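You operate a simulated robot arm through the tools that you are given. There is no shell and no other tool.

You run a simulated robot arm. Do the job below in one go: nothing can be reset, and whatever is moved stays where it is left.

JOB
Run the fan rotor and put it on the green or red rest, as the screen says.
Fine: one run; wait till it stands before lifting the guard; leave the guard open, belt arm up, end stop back.

Only the result counts: the job must be done as asked and must still hold three seconds after the hand-in. Knocking over, shifting, dropping, spilling or breaking anything else fails it.

ROBOT AND FRAMES
A 7-joint arm with a two-finger parallel gripper, fixed in place. Base frame: the origin is on the floor under the middle of its stand, x ahead of it, y to its left, z up; the work surface is at about z = 86. Units: cm, degrees, N and s.
It reaches about 147.9 cm from its shoulder. Its first joint turns from -166.0 to 166.0 degrees. Payload 4.4 kg.
The TCP is the grasp point between the finger pads, 2.3 cm short of the fingertips. In the tool frame z runs along the fingers and y along their closing line. Largest opening 9.4 cm; finger width 3.8, thickness 1; the body of the gripper, 5.4 by 9.6 cm, starts 3.9 cm behind the TCP.
Orientation is that of the tool frame in the base frame, as a unit quaternion [w, x, y, z]. With the fingers straight down and closing along the base's y, the tool's x points along the base's -x, its y along +y and its z along -z.

CONTROLS
- The arm moves only by the tool move_arm. Its argument "series" is a list of rows, each an object of numbers (a shift or turn left out is 0, a gripper value left out holds the last): "x", "y", "z": the shift along the base's x, y, z in cm; "wx", "wy", "wz": the turn, a rotation vector about the base's x, y, z in degrees; "hand": the closure in counts, from 0 (fully open) to 255 (shut). In form: [{"x": .., "y": .., "z": .., "wx": .., "wy": .., "wz": .., "hand": ..}, ...]. A call has 1 to 20 rows; each row shifts and turns the commanded pose from where the row before left it. Rows are played at 5 a second. More than 5 cm and 8.6 degrees between two rows, or a gripper value outside its range, and nothing of the call is played. Where a pose cannot be reached the arm comes as near as it can. A force on the tool above 90 N (or 10 N above the force at the start of the call, whichever is more), or a blocked arm, ends the call early, and 0.2 s more pass. Each finger travels about 7.2 cm/s and halts on what it meets, pressing with about 36 N; the grip force reading is that of the motor and also rises with nothing between the fingers. The clock runs only during rows and for 0.2 s after the last one: add rows that do not move to give the fingers time. The reply holds the time, the measured pose of the TCP, the force on the tool along the base axes, the opening and the grip force, in the units named above and with some noise, with the torque about the TCP (base axes, N m) and any sound that the robot's microphone picked up.
- Cameras (640 x 400 px; columns grow to the right, rows downward): "scene" is fixed at [4.62, -64.77, 179.03]; the picture's right is [0.25, -0.97, 0.00], its down [-0.71, -0.19, -0.68] and it looks along [0.66, 0.17, -0.73] (base axes); focal length 233 px, centre (320, 200). "wrist" rides on the gripper at [8.6, 1.6, -7.4] in the tool frame; the picture's right is [-0.18, 0.98, 0.00], its down [-0.58, -0.11, -0.81] and it looks along [-0.79, -0.15, 0.59] (tool axes); focal length 243 px, centre (320, 200). There is no depth. A picture from a camera that has moved, and an enlarged one, comes with that camera's place and axes in the base frame and with its lens. The place of the scene camera against the robot may be out by one fixed shift of up to 1.2 cm in any direction.
- snapshot(camera): a new picture of that camera. The clock stands still meanwhile.
- inspect(camera, box): a new picture of the part [left, top, right, bottom] of that camera's present view, enlarged. The clock stands still meanwhile.
- close_job(): hands the job in; it is judged then, once.

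Nothing tells you positions but the pictures and the camera data. Unless the task says otherwise, let go and move clear before handing in.

The tools are called after "Request:" as a command line: name --argument value ..., lists and objects as JSON in quotes. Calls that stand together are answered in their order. move_arm: Moves the arm, as the interface text tells. Its arguments: {"type":"object","properties":{"series":{"type":"array","items":{"type":"object","properties":{"x":{"type":"number"},"y":{"type":"number"},"z":{"type":"number"},"wx":{"type":"number"},"wy":{"type":"number"},"wz":{"type":"number"},"hand":{"type":"number"}}}}},"required":["series"]} The other tools are called the same way: snapshot (camera) takes a picture; inspect (camera, box) takes an enlarged picture of a part of a camera's view; close_job () hands the job in.

At the start:

```text
time_s: 0.0
tool_pos: [78.16, -4.18, 146.84]
ee_rot: [0.0, 0.0, 1.0, 0.0]
contact_force: [0.0, -0.4, -0.1]
wrist_torque: [0.01, -0.04, -0.03]
opening: 9.39
grip_force: 0.1
```

scene: 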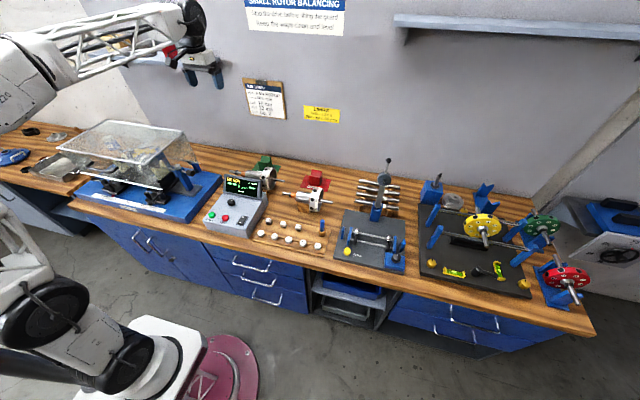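
wrist: 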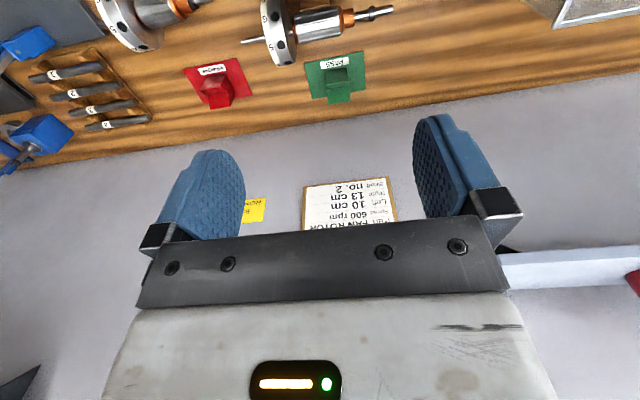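

I see a bench with a balancing machine under a clear guard on the left, a control panel, rotors, red and green rests, and a card on the wall. First I look closer at everything.

Request:
inspect --camera "scene" --box '[230, 0, 360, 130]'

Request:
inspect --camera "scene" --box '[60, 110, 230, 230]'

Request:
inspect --camera "scene" --box '[190, 140, 340, 260]'

Request:
inspect --camera "scene" --box '[320, 150, 600, 320]'

Request:
inspect --camera "wrist" --box '[240, 160, 420, 240]'

```text
3.08 times, centred on (295, 65) of scene
camera zoom: at [4.62, -64.77, 179.03], right [0.25, -0.97, 0.0], down [-0.71, -0.19, -0.68], along [0.66, 0.17, -0.73], focal length 717 px, centre (397, 615)
```

zoom: 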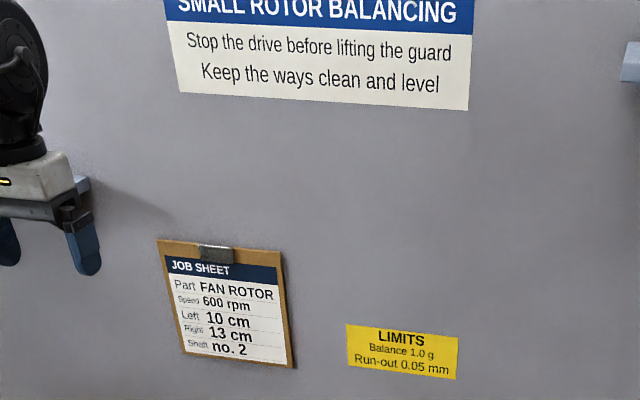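

```text
3.33 times, centred on (145, 170) of scene
camera zoom: at [4.62, -64.77, 179.03], right [0.25, -0.97, 0.0], down [-0.71, -0.19, -0.68], along [0.66, 0.17, -0.73], focal length 776 px, centre (903, 300)
```

zoom: 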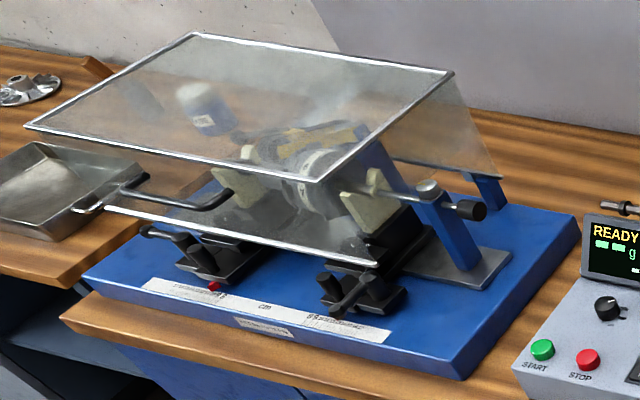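

```text
3.33 times, centred on (265, 200) of scene
camera zoom: at [4.62, -64.77, 179.03], right [0.25, -0.97, 0.0], down [-0.71, -0.19, -0.68], along [0.66, 0.17, -0.73], focal length 776 px, centre (503, 200)
```

zoom: 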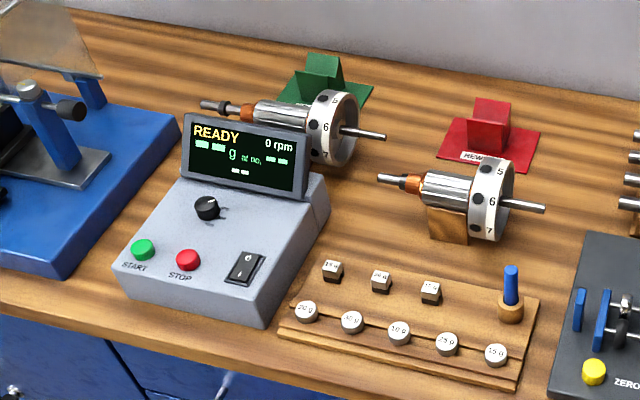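

```text
2.29 times, centred on (460, 235) of scene
camera zoom: at [4.62, -64.77, 179.03], right [0.25, -0.97, 0.0], down [-0.71, -0.19, -0.68], along [0.66, 0.17, -0.73], focal length 532 px, centre (0, 120)
```

zoom: 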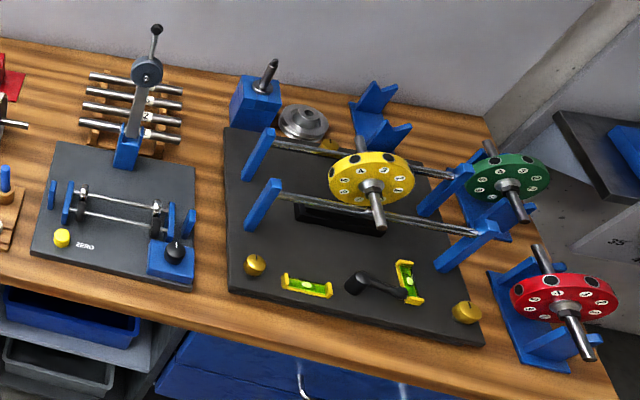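

```text
3.56 times, centred on (330, 200) of wrist
camera zoom: at [69.54, -2.53, 154.21], right [0.18, 0.98, 0.0], down [0.58, -0.11, 0.81], along [0.79, -0.15, -0.59], focal length 863 px, centre (284, 200)
```

zoom: 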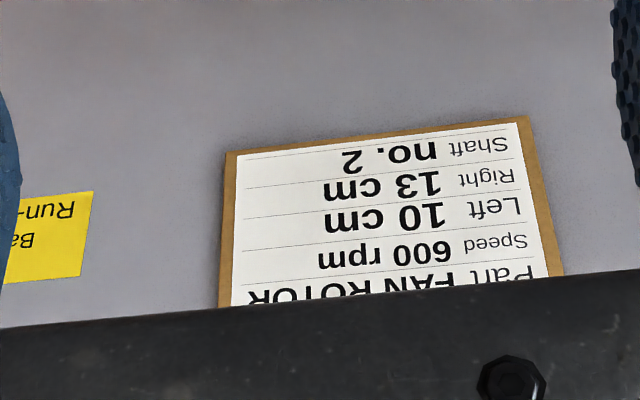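

The job sheet says fan rotor, 600 rpm, left 10 cm, right 13 cm, shaft no. 2. I'll back the arm off to get wrist views of the bench.

Request:
move_arm --series '[{"x": -5}, {"x": -5}, {"x": -5}, {"x": -5}, {"x": -5}, {"x": -5}, {"x": 0}]'

Request:
snapshot --camera "wrist"

Request:
snapshot --camera "scene"

```text
time_s: 1.6
tool_pos: [47.86, -3.55, 146.55]
ee_rot: [0.0, 0.001, 1.0, -0.001]
contact_force: [0.7, 1.0, 0.6]
wrist_torque: [0.0, 0.01, 0.0]
opening: 9.42
grip_force: 0.1
```

```text
taken
camera wrist: at [39.25, -1.88, 153.87], right [0.18, 0.98, 0.0], down [0.58, -0.11, 0.81], along [0.79, -0.15, -0.59], focal length 243 px, centre (320, 200)
```

wrist: 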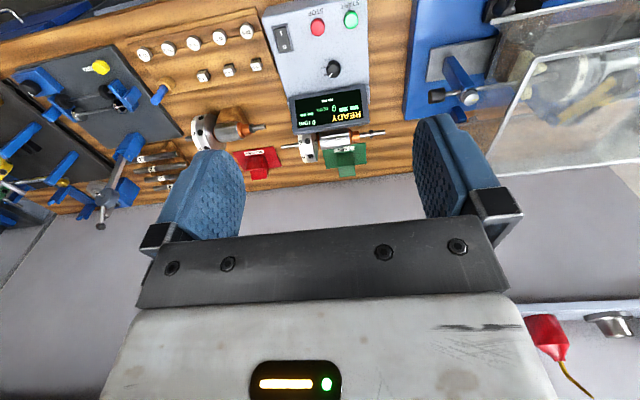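

```text
taken
```

scene: 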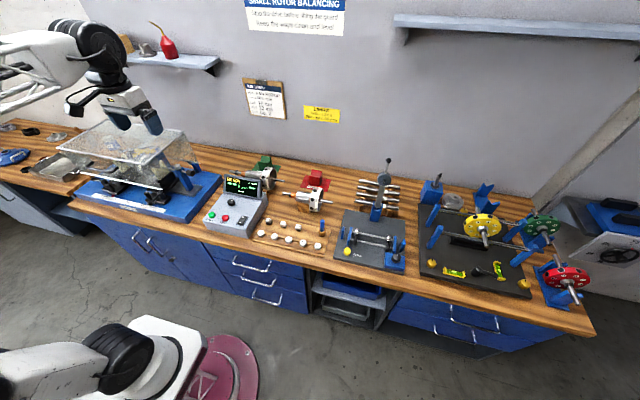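

Request:
inspect --camera "wrist" --box '[180, 0, 400, 185]'

Request:
inspect --camera "wrist" --box '[390, 0, 640, 180]'

Request:
inspect --camera "scene" --box '[225, 140, 345, 215]'

Request:
inspect --camera "scene" --box '[0, 110, 120, 190]'

```text
2.16 times, centred on (290, 92) of wrist
camera zoom: at [39.25, -1.88, 153.87], right [0.18, 0.98, 0.0], down [0.58, -0.11, 0.81], along [0.79, -0.15, -0.59], focal length 525 px, centre (385, 432)
```

zoom: 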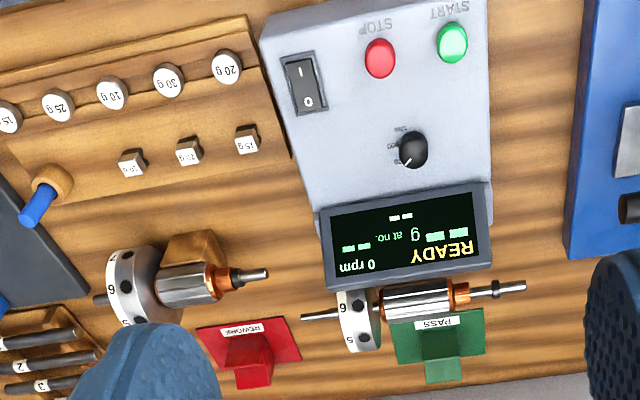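

```text
2.22 times, centred on (515, 90) of wrist
camera zoom: at [39.25, -1.88, 153.87], right [0.18, 0.98, 0.0], down [0.58, -0.11, 0.81], along [0.79, -0.15, -0.59], focal length 539 px, centre (-113, 444)
```

zoom: 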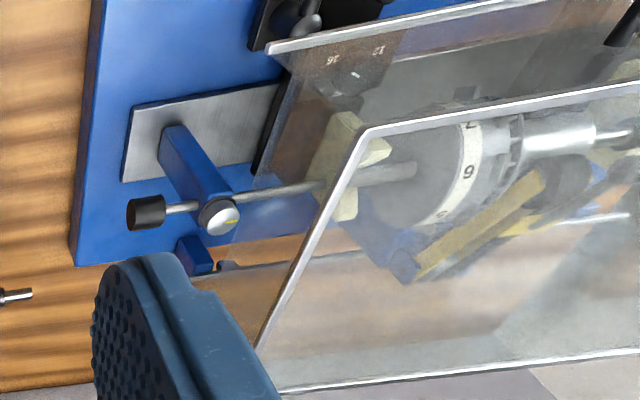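

```text
5.33 times, centred on (285, 178) of scene
camera zoom: at [4.62, -64.77, 179.03], right [0.25, -0.97, 0.0], down [-0.71, -0.19, -0.68], along [0.66, 0.17, -0.73], focal length 1242 px, centre (507, 320)
```

zoom: 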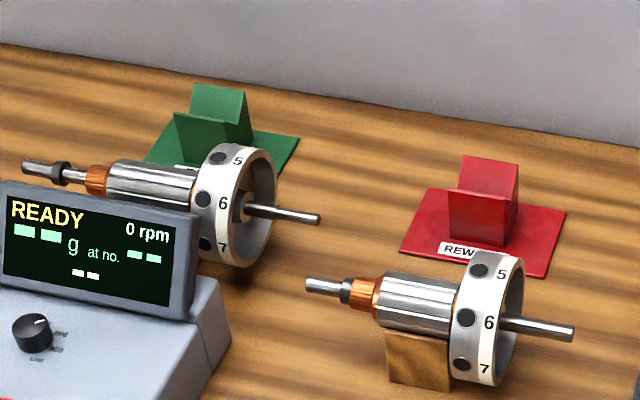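

```text
5.00 times, centred on (60, 150) of scene
camera zoom: at [4.62, -64.77, 179.03], right [0.25, -0.97, 0.0], down [-0.71, -0.19, -0.68], along [0.66, 0.17, -0.73], focal length 1165 px, centre (1620, 450)
```

zoom: 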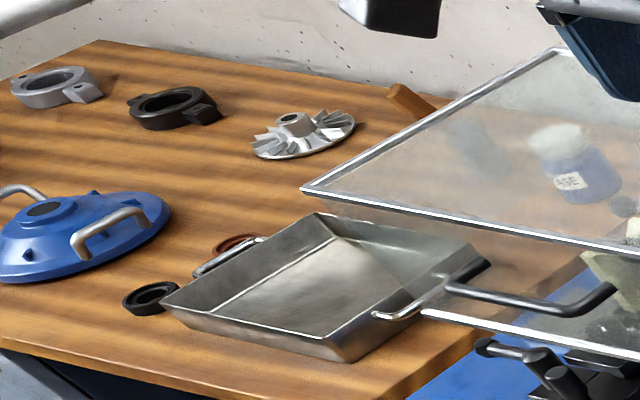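

Request:
move_arm --series '[{"x": -1.4, "y": 4.6, "z": -1}, {"x": -1.4, "y": 4.6, "z": -1}, {"x": -1.4, "y": 4.6, "z": -1}, {"x": -1.4, "y": 4.6, "z": -1}, {"x": -1.4, "y": 4.6, "z": -1}, {"x": -1.4, "y": 4.6, "z": -1}, {"x": -1.4, "y": 4.6, "z": -1}, {"x": -1.4, "y": 4.6, "z": -1}, {"x": -1.4, "y": 4.6, "z": -1}, {"x": -1.4, "y": 4.6, "z": -1}, {"x": -1.4, "y": 4.6, "z": -1}, {"x": -1.4, "y": 4.6, "z": -1}, {}]'

Request:
snapshot --camera "wrist"

Request:
snapshot --camera "scene"

```text
time_s: 4.4
tool_pos: [31.43, 51.43, 134.5]
ee_rot: [0.0, 0.0, 1.0, -0.001]
contact_force: [0.5, -0.3, -0.8]
wrist_torque: [-0.02, -0.01, 0.02]
opening: 9.42
grip_force: 0.0
```

```text
taken
camera wrist: at [22.69, 52.99, 141.98], right [0.18, 0.98, 0.0], down [0.58, -0.11, 0.81], along [0.79, -0.15, -0.59], focal length 243 px, centre (320, 200)
```

wrist: 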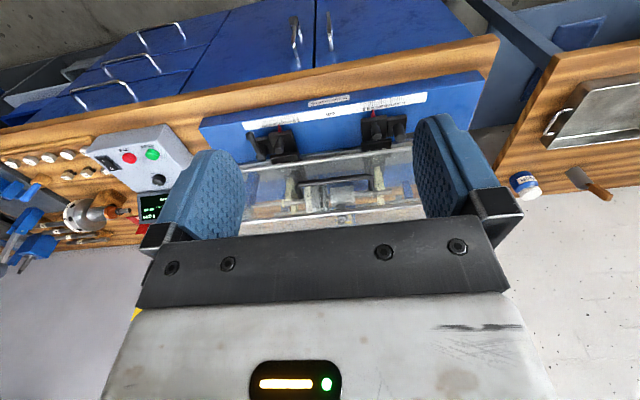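

```text
taken
```

scene: 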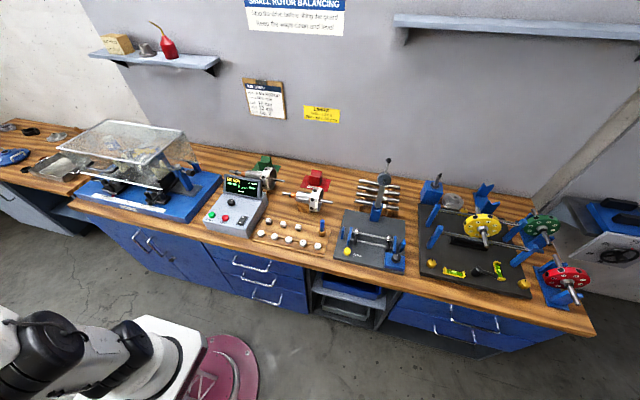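

Request:
inspect --camera "wrist" --box '[190, 80, 450, 240]'

Request:
inspect --camera "scene" --box '[50, 105, 230, 230]'

Request:
inspect --camera "scene" --box '[90, 160, 210, 225]'

```text
2.46 times, centred on (320, 160) of wrist
camera zoom: at [22.69, 52.99, 141.98], right [0.18, 0.98, 0.0], down [0.58, -0.11, 0.81], along [0.79, -0.15, -0.59], focal length 597 px, centre (320, 298)
```

zoom: 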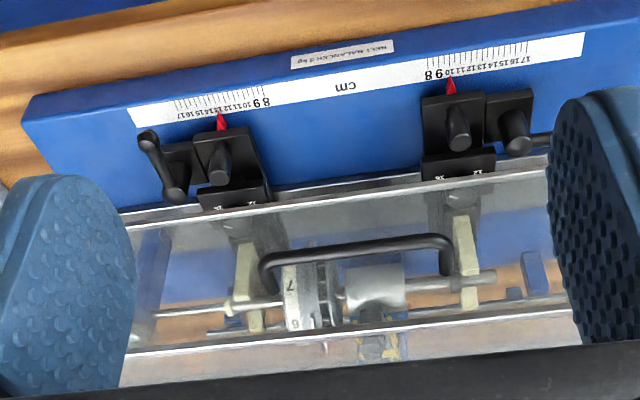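

```text
3.20 times, centred on (140, 168) of scene
camera zoom: at [4.62, -64.77, 179.03], right [0.25, -0.97, 0.0], down [-0.71, -0.19, -0.68], along [0.66, 0.17, -0.73], focal length 745 px, centre (896, 304)
```

zoom: 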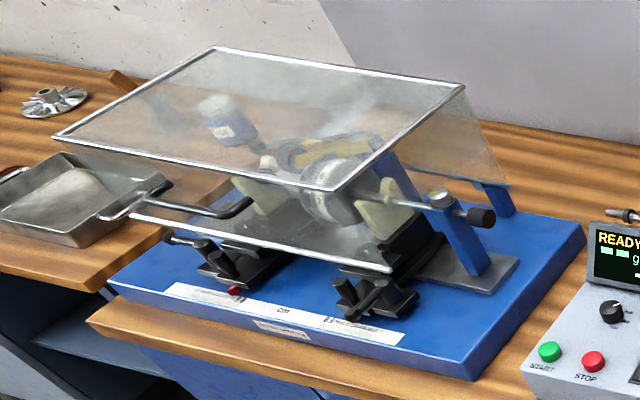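

```text
5.33 times, centred on (150, 192) of scene
camera zoom: at [4.62, -64.77, 179.03], right [0.25, -0.97, 0.0], down [-0.71, -0.19, -0.68], along [0.66, 0.17, -0.73], focal length 1242 px, centre (1227, 240)
```

zoom: 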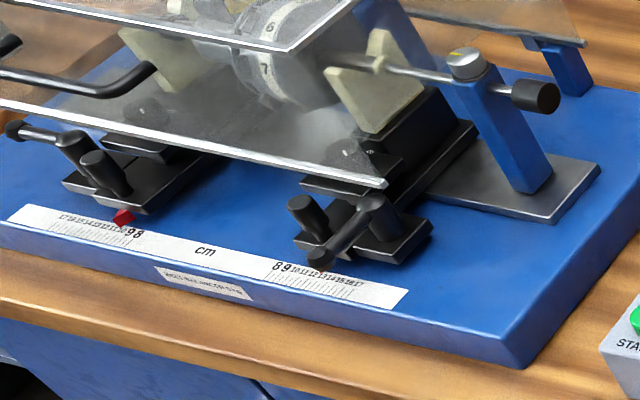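

The pedestal pointers look to stand at left 10 and right 13 already, with a rotor on board under the closed guard. Next I take close looks at the panel.

Request:
move_arm --series '[{"x": 1.3, "y": -4.5, "z": -1.8}, {"x": 1.3, "y": -4.5, "z": -1.8}, {"x": 1.3, "y": -4.5, "z": -1.8}, {"x": 1.3, "y": -4.5, "z": -1.8}, {"x": 1.3, "y": -4.5, "z": -1.8}, {"x": 1.3, "y": -4.5, "z": -1.8}, {"x": 1.3, "y": -4.5, "z": -1.8}, {"x": 1.3, "y": -4.5, "z": -1.8}, {"x": 1.3, "y": -4.5, "z": -1.8}, {"x": 1.3, "y": -4.5, "z": -1.8}, {"x": 1.3, "y": -4.5, "z": -1.8}, {}]'

Request:
snapshot --camera "wrist"

```text
refused: row 1 steps farther than a row can; nothing moved
```

```text
taken
camera wrist: at [22.69, 52.99, 141.98], right [0.18, 0.98, 0.0], down [0.58, -0.11, 0.81], along [0.79, -0.15, -0.59], focal length 243 px, centre (320, 200)
```

wrist: 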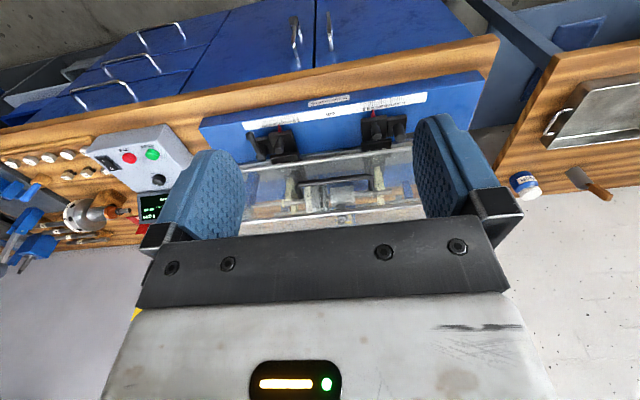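

Nothing moved, as the step was slightly over 5 cm. I repeat with smaller steps toward the panel.

Request:
move_arm --series '[{"x": 1.3, "y": -4.2, "z": -1.8}, {"x": 1.3, "y": -4.2, "z": -1.8}, {"x": 1.3, "y": -4.2, "z": -1.8}, {"x": 1.3, "y": -4.2, "z": -1.8}, {"x": 1.3, "y": -4.2, "z": -1.8}, {"x": 1.3, "y": -4.2, "z": -1.8}, {"x": 1.3, "y": -4.2, "z": -1.8}, {"x": 1.3, "y": -4.2, "z": -1.8}, {"x": 1.3, "y": -4.2, "z": -1.8}, {"x": 1.3, "y": -4.2, "z": -1.8}, {"x": 1.3, "y": -4.2, "z": -1.8}, {"x": 1.3, "y": -4.2, "z": -1.8}, {}]'

Request:
snapshot --camera "wrist"

Request:
snapshot --camera "scene"

```text
time_s: 7.2
tool_pos: [46.97, 0.55, 113.26]
ee_rot: [-0.001, 0.0, 1.0, 0.0]
contact_force: [-0.3, -0.3, -0.1]
wrist_torque: [0.0, 0.02, -0.04]
opening: 9.41
grip_force: 0.0
```

```text
taken
camera wrist: at [38.41, 2.34, 120.65], right [0.18, 0.98, 0.0], down [0.58, -0.11, 0.81], along [0.79, -0.15, -0.59], focal length 243 px, centre (320, 200)
```

wrist: 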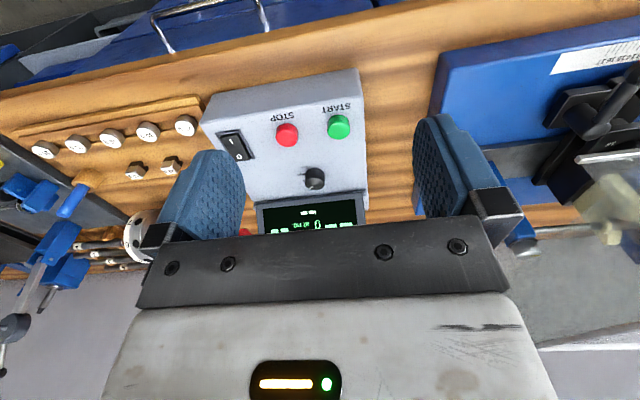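

```text
taken
```

scene: 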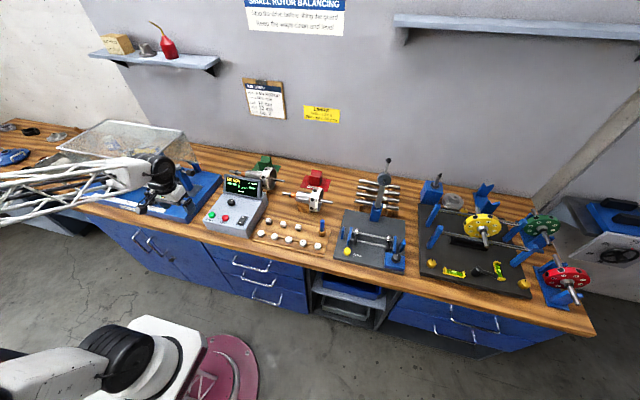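

Request:
inspect --camera "wrist" --box '[200, 90, 400, 230]'

Request:
inspect --camera "wrist" --box '[290, 155, 350, 195]'

Request:
inspect --camera "scene" --box '[200, 165, 280, 240]'

```text
2.86 times, centred on (300, 160) of wrist
camera zoom: at [38.41, 2.34, 120.65], right [0.18, 0.98, 0.0], down [0.58, -0.11, 0.81], along [0.79, -0.15, -0.59], focal length 693 px, centre (377, 314)
```

zoom: 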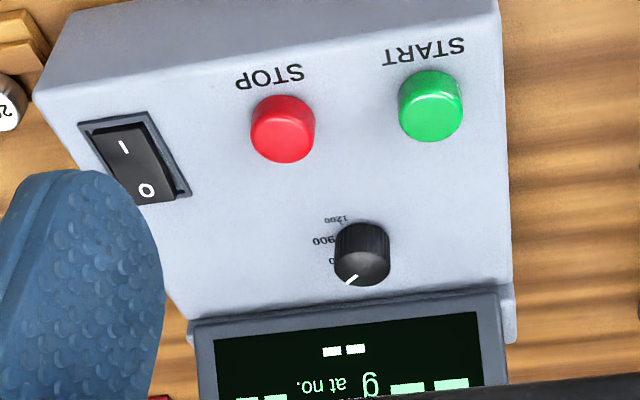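

```text
10.00 times, centred on (320, 175) of wrist
camera zoom: at [38.41, 2.34, 120.65], right [0.18, 0.98, 0.0], down [0.58, -0.11, 0.81], along [0.79, -0.15, -0.59], focal length 2426 px, centre (320, 450)
```

zoom: 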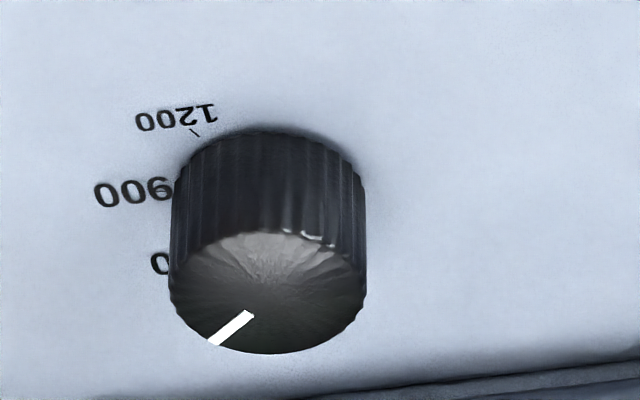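

```text
5.33 times, centred on (240, 202) of scene
camera zoom: at [4.62, -64.77, 179.03], right [0.25, -0.97, 0.0], down [-0.71, -0.19, -0.68], along [0.66, 0.17, -0.73], focal length 1242 px, centre (747, 187)
```

zoom: 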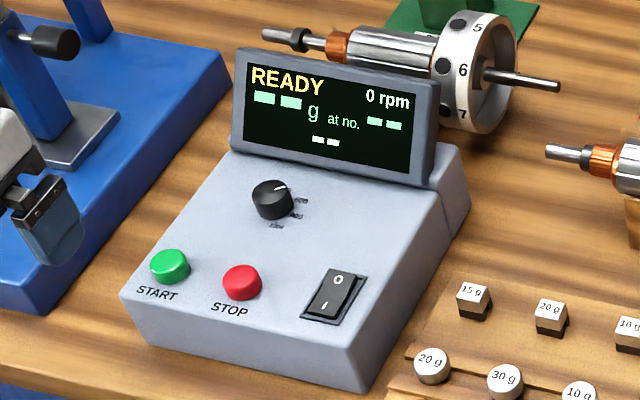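

The knob mark seems to point at 600; I'll verify later. Now I turn the wrist to look at the machine from its right side.

Request:
move_arm --series '[{"x": 1.5, "y": 0.3, "z": 1, "wz": 8.2}, {"x": 1.5, "y": 0.3, "z": 1, "wz": 8.2}, {"x": 1.5, "y": 0.3, "z": 1, "wz": 8.2}, {"x": 1.5, "y": 0.3, "z": 1, "wz": 8.2}, {"x": 1.5, "y": 0.3, "z": 1, "wz": 8.2}, {"x": 1.5, "y": 0.3, "z": 0, "wz": 8.2}, {"x": 1.5, "y": 0.3, "z": 0, "wz": 8.2}, {"x": 1.5, "y": 0.3, "z": 0, "wz": 8.2}, {"x": 1.5, "y": 0.3, "z": 0, "wz": 8.2}, {"x": 1.5, "y": 0.3, "wz": 8.2}, {"x": 1.5, "y": 0.3, "wz": 8.2}, {}]'

Request:
snapshot --camera "wrist"

Request:
snapshot --camera "scene"

```text
time_s: 9.8
tool_pos: [63.58, 4.05, 118.31]
ee_rot: [-0.001, 0.708, -0.706, 0.0]
contact_force: [0.5, -0.2, 0.1]
wrist_torque: [-0.01, -0.05, 0.0]
opening: 9.41
grip_force: 0.0
```

```text
taken
camera wrist: at [62.01, -4.6, 125.81], right [-0.98, 0.18, 0.0], down [0.11, 0.58, 0.81], along [0.14, 0.79, -0.59], focal length 243 px, centre (320, 200)
```

wrist: 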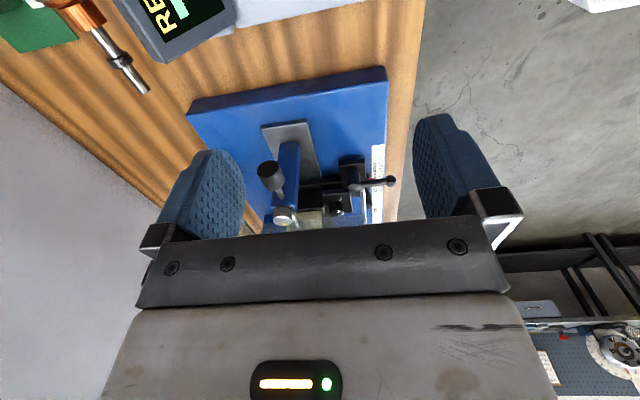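

```text
taken
```

scene: 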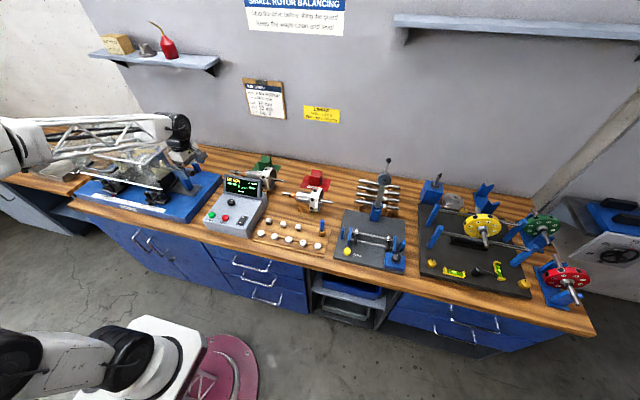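

Request:
move_arm --series '[{"wx": 7.5, "z": 1}, {"wx": 7.5, "z": 1}, {"wx": 7.5, "z": 1}, {"wx": 7.5, "z": 1}, {}]'

Request:
snapshot --camera "wrist"

```text
time_s: 11.0
tool_pos: [63.48, 3.95, 122.16]
ee_rot: [-0.184, 0.684, -0.682, -0.183]
contact_force: [0.1, 0.3, -0.5]
wrist_torque: [-0.01, -0.01, 0.0]
opening: 9.39
grip_force: 0.0
```

```text
taken
camera wrist: at [61.93, -7.28, 124.2], right [-0.98, 0.16, 0.09], down [0.11, 0.1, 0.99], along [0.15, 0.98, -0.11], focal length 243 px, centre (320, 200)
```

wrist: 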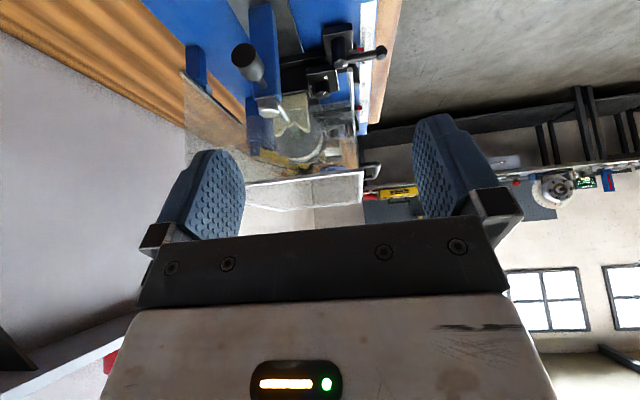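

Request:
inspect --camera "wrist" --box '[150, 0, 420, 220]'

Request:
inspect --camera "wrist" --box '[230, 60, 390, 190]'

```text
1.82 times, centred on (285, 110) of wrist
camera zoom: at [61.93, -7.28, 124.2], right [-0.98, 0.16, 0.09], down [0.11, 0.1, 0.99], along [0.15, 0.98, -0.11], focal length 441 px, centre (384, 364)
```

zoom: 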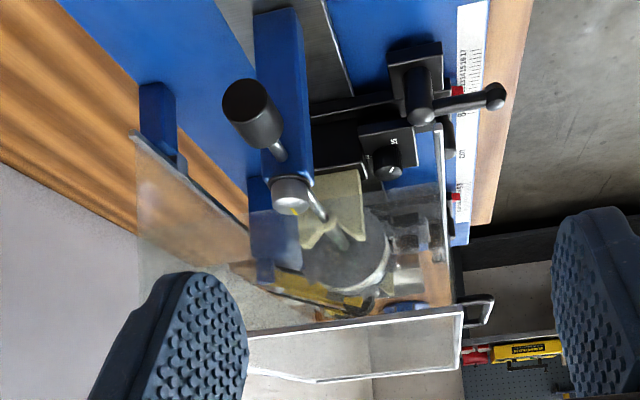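

```text
3.08 times, centred on (310, 125) of wrist
camera zoom: at [61.93, -7.28, 124.2], right [-0.98, 0.16, 0.09], down [0.11, 0.1, 0.99], along [0.15, 0.98, -0.11], focal length 746 px, centre (351, 431)
```

zoom: 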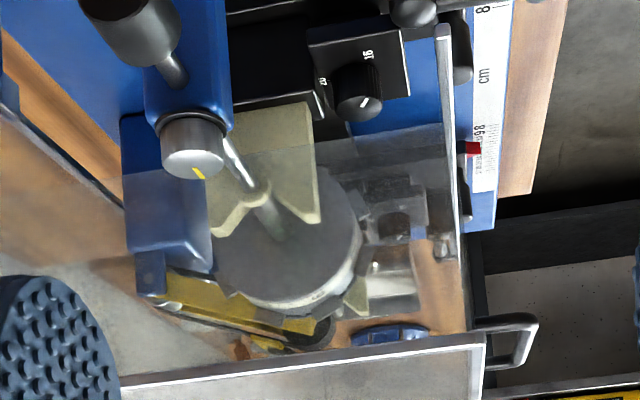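

Request:
move_arm --series '[{"wx": -7.5, "x": -4.5}, {"wx": -7.5, "x": -4.5}, {"wx": -7.5, "x": -4.5}, {"wx": -7.5, "x": -4.5}, {"wz": -8.2, "y": 4.6, "x": -1.3}, {"wz": -8.2, "y": 4.6, "x": -1.3}, {"wz": -8.2, "y": 4.6, "x": -1.3}, {"wz": -8.2, "y": 4.6, "x": -1.3}, {"wz": -8.2, "y": 4.6, "x": -1.3}, {"wz": -8.2, "y": 4.6, "x": -1.3}, {"wz": -8.2, "y": 4.6, "x": -1.3}, {"wz": -8.2, "y": 4.6, "x": -1.3}, {"wz": -8.2, "y": 4.6, "x": -1.3}, {"wz": -8.2, "y": 4.6, "x": -1.3}, {"wz": -8.2, "y": 4.6, "x": -1.3}, {"wy": -7.5}, {"wy": -7.5}, {"wy": -7.5}, {"wy": -7.5}, {}]'

Request:
snapshot --camera "wrist"

Request:
inspect --camera "wrist" --box '[200, 40, 440, 220]'

Request:
snapshot --camera "scene"

```text
time_s: 15.4
tool_pos: [32.34, 53.27, 127.46]
ee_rot: [0.273, 0.023, 0.961, 0.032]
contact_force: [-0.8, -0.5, -0.2]
wrist_torque: [0.03, -0.04, 0.03]
opening: 9.41
grip_force: 0.2
stopped in row 20: the arm was blocked; the commanded pose is now the measured one
```

```text
taken
camera wrist: at [21.16, 55.07, 129.38], right [0.18, 0.97, 0.17], down [0.07, -0.19, 0.98], along [0.98, -0.17, -0.1], focal length 243 px, centre (320, 200)
```

wrist: 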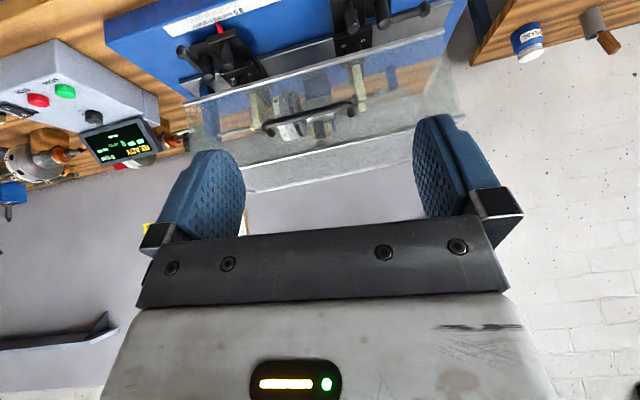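

```text
2.22 times, centred on (320, 130) of wrist
camera zoom: at [21.16, 55.07, 129.38], right [0.18, 0.97, 0.17], down [0.07, -0.19, 0.98], along [0.98, -0.17, -0.1], focal length 539 px, centre (320, 356)
```

zoom: 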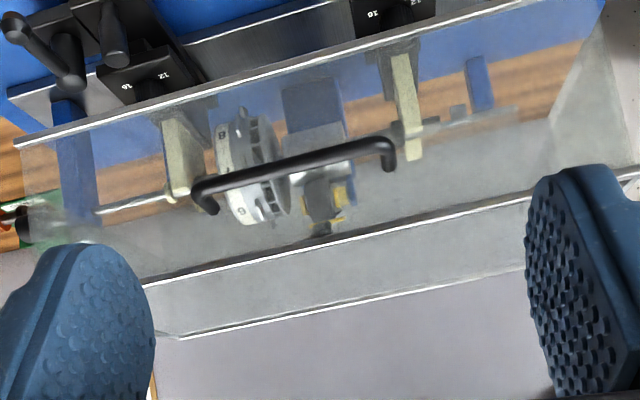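

```text
taken
```

scene: 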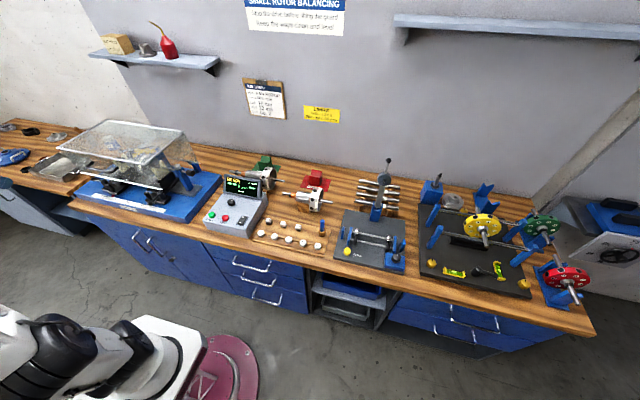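

The rotor in the machine has fan blades, so it is the fan rotor; the guard is a hood (about x 61–87, y 25–73, top z 118) hinged at the rear with a front handle. I now look from above to see the belt arm.

Request:
move_arm --series '[{"wx": -0.93, "wy": 7.9, "wz": 0.68, "z": 4}, {"wx": -0.93, "wy": 7.9, "wz": 0.68, "z": 4}, {"wx": -0.93, "wy": 7.9, "wz": 0.68, "z": 4}, {"wx": -0.93, "wy": 7.9, "wz": 0.68, "z": 4}, {"x": 4.8, "wy": 7.5}, {"x": 4.8, "wy": 7.5}, {"x": 4.8, "wy": 7.5}, {"x": 4.8, "wy": 7.5}, {"x": 4.8}, {"x": 4.8}, {"x": 4.8}, {"x": 4.8}, {}]'

Request:
snapshot --camera "wrist"

Request:
inspect --camera "wrist" --box '[200, 0, 460, 200]'

```text
time_s: 18.2
tool_pos: [70.45, 53.52, 142.67]
ee_rot: [-0.258, -0.008, 0.966, 0.0]
contact_force: [-1.8, -1.7, 4.8]
wrist_torque: [0.07, -0.26, -0.04]
opening: 9.39
grip_force: 0.0
```

```text
taken
camera wrist: at [66.72, 55.09, 153.39], right [0.14, 0.99, -0.09], down [0.91, -0.1, 0.41], along [0.39, -0.14, -0.91], focal length 243 px, centre (320, 200)
```

wrist: 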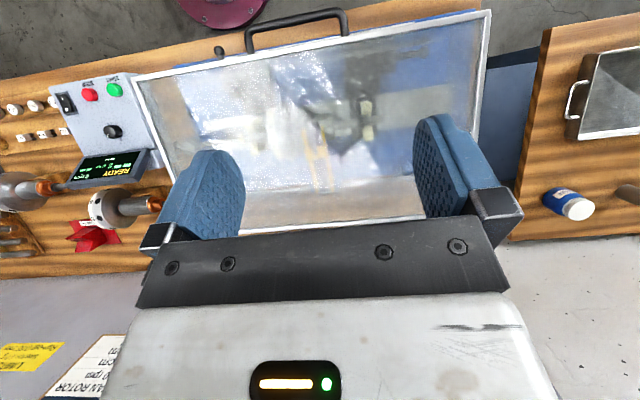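

```text
2.00 times, centred on (330, 100) of wrist
camera zoom: at [66.72, 55.09, 153.39], right [0.14, 0.99, -0.09], down [0.91, -0.1, 0.41], along [0.39, -0.14, -0.91], focal length 485 px, centre (300, 400)
```

zoom: 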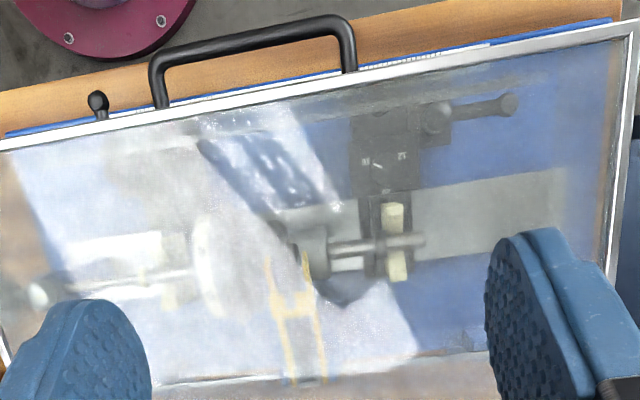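

Request:
move_arm --series '[{"wy": -7.5}, {"wy": -7.5}, {"wy": -7.5}, {"wy": -7.5}, {"y": 3.7, "wz": -8.2}, {"y": 3.7, "wz": -8.2}, {"y": 3.7, "wz": -8.2}, {"y": 3.7, "wz": -8.2}, {"y": 3.7, "wz": -8.2}, {"y": 3.7, "wz": -8.2}, {"y": 3.7, "wz": -8.2}, {"y": 3.7, "wz": -8.2}, {"y": 3.7, "wz": -8.2}, {"y": 3.7, "wz": -8.2}, {"y": 3.7, "wz": -8.2}, {}]'

Request:
snapshot --camera "wrist"

Request:
snapshot --camera "scene"

```text
time_s: 21.6
tool_pos: [68.81, 90.79, 140.38]
ee_rot: [-0.005, 0.686, 0.727, -0.001]
contact_force: [0.1, -0.3, 0.1]
wrist_torque: [0.0, 0.06, 0.01]
opening: 9.39
grip_force: 0.0
out of reach, approached as far as the arm can: row 14, 15
```

```text
taken
camera wrist: at [69.98, 99.46, 147.82], right [0.99, -0.13, -0.01], down [-0.07, -0.59, 0.8], along [-0.11, -0.8, -0.59], focal length 243 px, centre (320, 200)
```

wrist: 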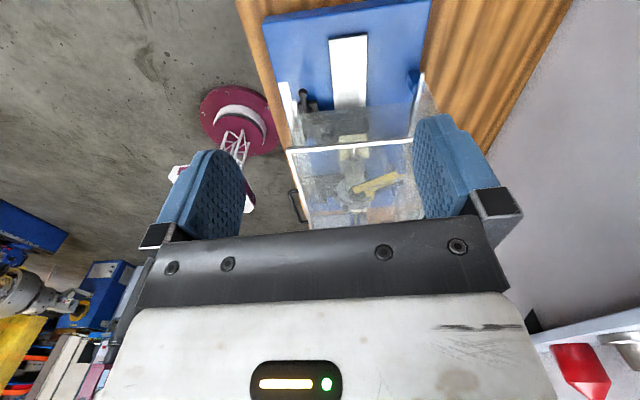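

```text
taken
```

scene: 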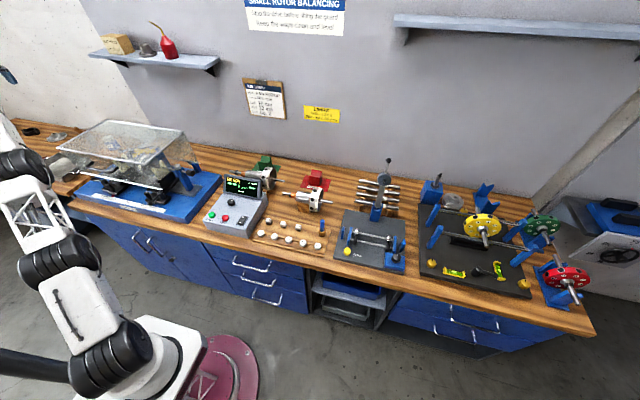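

Request:
inspect --camera "wrist" --box '[270, 70, 440, 235]'

Request:
inspect --camera "wrist" --box '[310, 130, 420, 230]'

Request:
inspect --camera "scene" --box '[90, 120, 190, 190]'

```text
2.42 times, centred on (355, 152) of wrist
camera zoom: at [69.98, 99.46, 147.82], right [0.99, -0.13, -0.01], down [-0.07, -0.59, 0.8], along [-0.11, -0.8, -0.59], focal length 588 px, centre (235, 315)
```

zoom: 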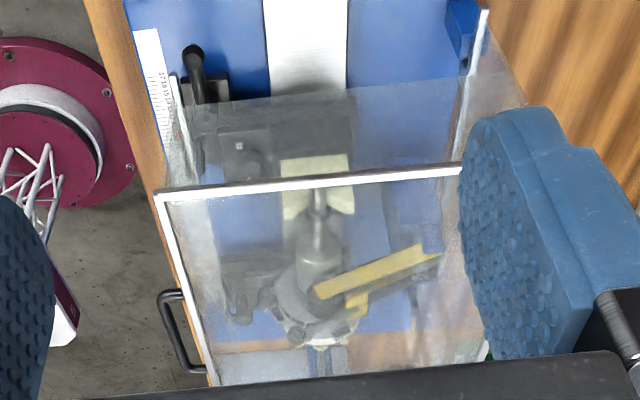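

```text
4.00 times, centred on (365, 180) of wrist
camera zoom: at [69.98, 99.46, 147.82], right [0.99, -0.13, -0.01], down [-0.07, -0.59, 0.8], along [-0.11, -0.8, -0.59], focal length 970 px, centre (140, 280)
```

zoom: 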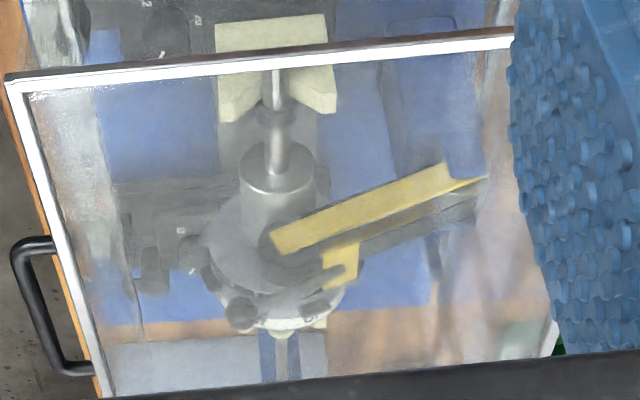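

```text
5.71 times, centred on (140, 155) of scene
camera zoom: at [4.62, -64.77, 179.03], right [0.25, -0.97, 0.0], down [-0.71, -0.19, -0.68], along [0.66, 0.17, -0.73], focal length 1331 px, centre (1349, 457)
```

zoom: 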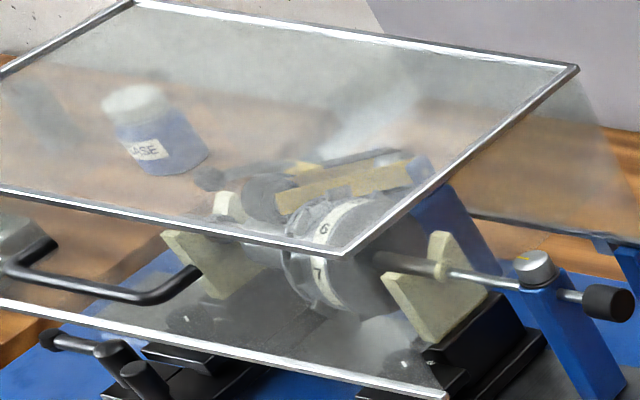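

The belt arm seems to lie down on the rotor body and the end stop touches the shaft, so the machine is set for running. Now I go back to the panel to verify the speed knob closely.

Request:
move_arm --series '[{"y": -4.7, "x": -1.2, "wz": 7.88}, {"y": -4.7, "x": -1.2, "wz": 7.88}, {"y": -4.7, "x": -1.2, "wz": 7.88}, {"y": -4.7, "x": -1.2, "wz": 7.88}, {"y": -4.7, "x": -1.2, "wz": 7.88}, {"y": -4.7, "x": -1.2, "wz": 7.88}, {"y": -4.7, "x": -1.2, "wz": 7.88}, {"y": -4.7, "x": -1.2, "wz": 7.88}, {"y": -4.7, "x": -1.2, "wz": 7.88}, {"y": -4.7, "x": -1.2, "wz": 7.88}, {"y": -4.7, "x": -1.2, "wz": 7.88}, {"y": -4.7, "x": -1.2}, {"y": -4.7, "x": -1}, {"y": -4.7, "x": -1}, {"y": -4.7, "x": -1}, {"y": -4.7, "x": -1}, {"y": -4.7, "x": -1}, {"y": -4.7, "x": -1}, {}]'

Request:
snapshot --camera "wrist"

```text
time_s: 25.6
tool_pos: [48.34, 5.46, 140.77]
ee_rot: [-0.002, 0.023, 1.0, -0.002]
contact_force: [0.2, -0.3, -0.1]
wrist_torque: [0.01, 0.01, 0.0]
opening: 9.4
grip_force: 0.0
```

```text
taken
camera wrist: at [39.81, 7.56, 148.2], right [0.23, 0.97, -0.01], down [0.58, -0.13, 0.8], along [0.78, -0.19, -0.59], focal length 243 px, centre (320, 200)
```

wrist: 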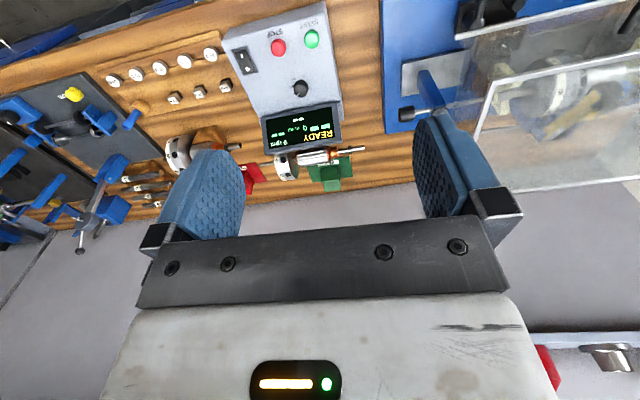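

Request:
move_arm --series '[{"x": 2.2, "y": -1.3, "z": -3.6, "wz": 2.6}, {"x": 2.2, "y": -1.3, "z": -3.6, "wy": 7.5}, {"x": 2.2, "y": -1.3, "z": -3.6, "wy": 7.5}, {"x": 2.2, "y": -1.3, "z": -3.6, "wy": 7.5}, {"x": 2.2, "y": -1.3, "z": -3.6, "wy": 7.5}, {"x": 2.2, "y": -1.3, "z": -3.6}, {"x": 2.2, "y": -1.3, "z": -3.6}, {}]'

Request:
snapshot --camera "wrist"

Request:
inspect --camera "wrist" --box '[220, 0, 400, 160]'

```text
time_s: 27.4
tool_pos: [63.94, -3.11, 115.29]
ee_rot: [-0.261, -0.001, 0.965, -0.004]
contact_force: [-0.9, 0.5, 0.5]
wrist_torque: [-0.02, -0.01, 0.0]
opening: 9.42
grip_force: 0.0
```

```text
taken
camera wrist: at [60.2, -1.36, 126.02], right [0.16, 0.98, -0.1], down [0.91, -0.1, 0.4], along [0.39, -0.15, -0.91], focal length 243 px, centre (320, 200)
```

wrist: 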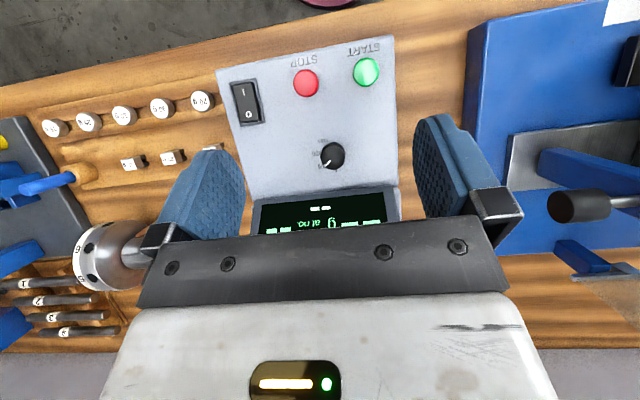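

```text
2.50 times, centred on (310, 80) of wrist
camera zoom: at [60.2, -1.36, 126.02], right [0.16, 0.98, -0.1], down [0.91, -0.1, 0.4], along [0.39, -0.15, -0.91], focal length 606 px, centre (345, 500)
```

zoom: 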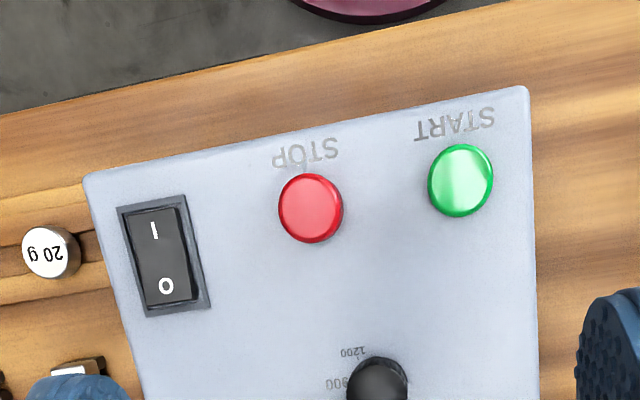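

Request:
inspect --camera "wrist" --box '[300, 130, 365, 180]'

Request:
inspect --camera "wrist" --box '[440, 100, 640, 280]'

```text
8.00 times, centred on (332, 155) of wrist
camera zoom: at [60.2, -1.36, 126.02], right [0.16, 0.98, -0.1], down [0.91, -0.1, 0.4], along [0.39, -0.15, -0.91], focal length 1941 px, centre (220, 560)
```

zoom: 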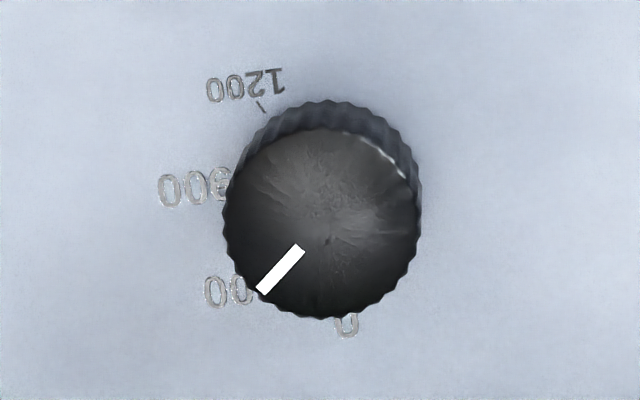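

```text
2.22 times, centred on (540, 190) of wrist
camera zoom: at [60.2, -1.36, 126.02], right [0.16, 0.98, -0.1], down [0.91, -0.1, 0.4], along [0.39, -0.15, -0.91], focal length 539 px, centre (-169, 222)
```

zoom: 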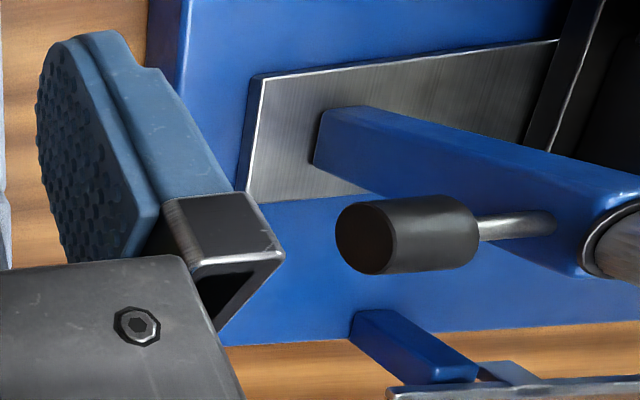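

The speed knob stands at 600 (labels step 1200–900–600). Before starting I take a close front view of the pedestal scales and heads.

Request:
move_arm --series '[{"x": -4, "z": 1, "wy": -7.5}, {"x": -4, "z": 1, "wy": -7.5}, {"x": -4, "z": 1, "wy": -7.5}, {"x": -4, "z": 1, "wy": -7.5}, {"x": -4}, {"y": 4.7}, {"y": 4.7}, {"y": 4.7}, {"y": 4.7}, {"y": 4.7}, {"y": 4.7}, {"y": 4.7}, {"y": 4.7}, {"y": 4.7}, {"y": 4.7}, {"y": 4, "z": -2}, {"z": -3}, {}]'

Request:
snapshot --camera "wrist"

Request:
inspect --camera "wrist" --box '[220, 40, 330, 130]'

Request:
inspect --camera "wrist" --box '[330, 40, 440, 130]'

```text
time_s: 31.2
tool_pos: [43.44, 48.17, 114.61]
ee_rot: [-0.002, 0.001, 1.0, -0.003]
contact_force: [0.3, 0.5, 0.1]
wrist_torque: [0.0, 0.01, 0.01]
opening: 9.4
grip_force: 0.0
```

```text
taken
camera wrist: at [34.82, 49.97, 122.04], right [0.19, 0.98, -0.01], down [0.58, -0.1, 0.81], along [0.79, -0.15, -0.59], focal length 243 px, centre (320, 200)
```

wrist: 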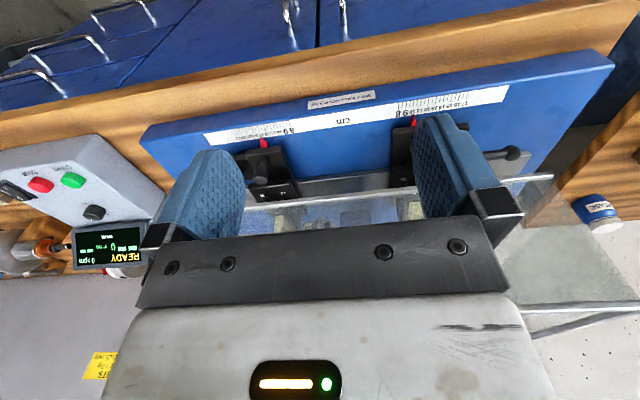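

```text
4.44 times, centred on (275, 85) of wrist
camera zoom: at [34.82, 49.97, 122.04], right [0.19, 0.98, -0.01], down [0.58, -0.1, 0.81], along [0.79, -0.15, -0.59], focal length 1078 px, centre (520, 711)
```

zoom: 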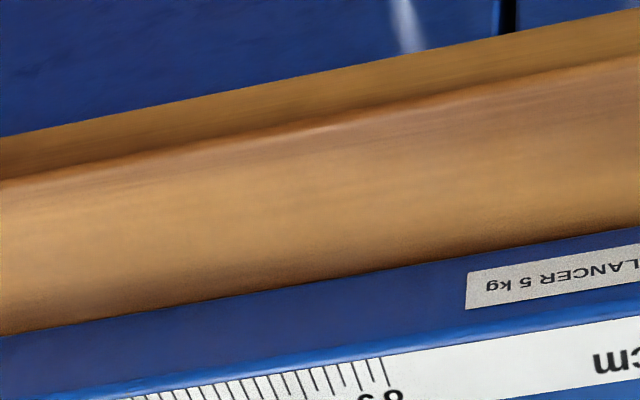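

```text
4.44 times, centred on (385, 85) of wrist
camera zoom: at [34.82, 49.97, 122.04], right [0.19, 0.98, -0.01], down [0.58, -0.1, 0.81], along [0.79, -0.15, -0.59], focal length 1078 px, centre (31, 711)
```

zoom: 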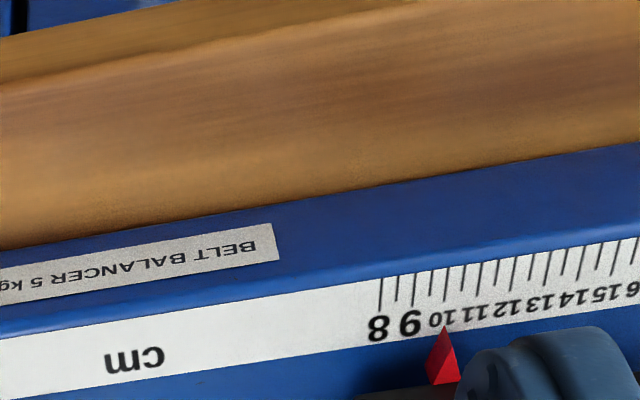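

Request:
inspect --camera "wrist" --box '[385, 85, 475, 135]'

Request:
inspect --camera "wrist" --box '[220, 110, 310, 160]'

Request:
inspect --camera "wrist" --box '[230, 130, 330, 215]'

```text
7.11 times, centred on (430, 110) of wrist
camera zoom: at [34.82, 49.97, 122.04], right [0.19, 0.98, -0.01], down [0.58, -0.1, 0.81], along [0.79, -0.15, -0.59], focal length 1725 px, centre (-462, 840)
```

zoom: 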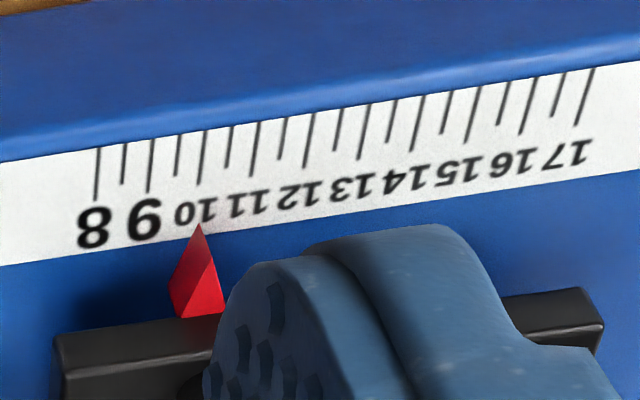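

```text
7.11 times, centred on (265, 135) of wrist
camera zoom: at [34.82, 49.97, 122.04], right [0.19, 0.98, -0.01], down [0.58, -0.1, 0.81], along [0.79, -0.15, -0.59], focal length 1725 px, centre (711, 662)
```

zoom: 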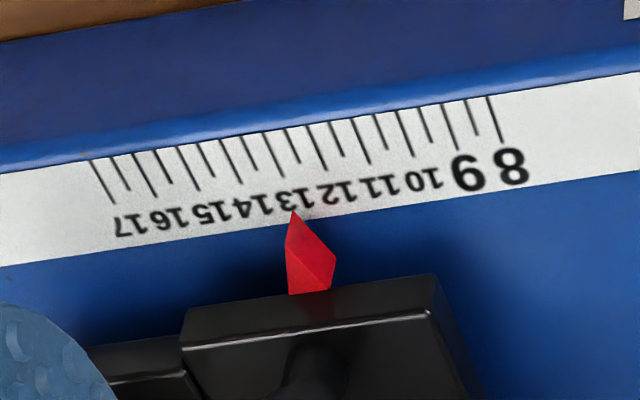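

```text
4.71 times, centred on (280, 172) of wrist
camera zoom: at [34.82, 49.97, 122.04], right [0.19, 0.98, -0.01], down [0.58, -0.1, 0.81], along [0.79, -0.15, -0.59], focal length 1142 px, centre (508, 329)
```

zoom: 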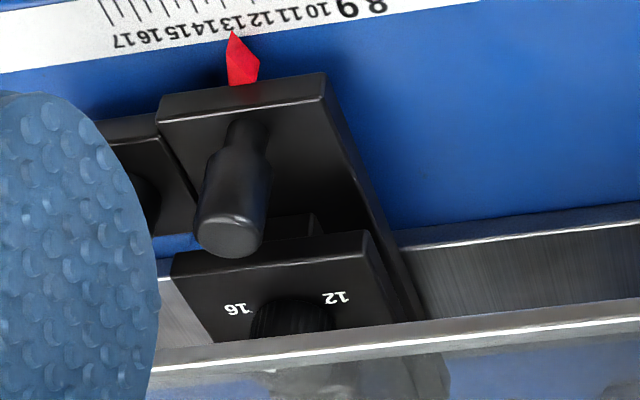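

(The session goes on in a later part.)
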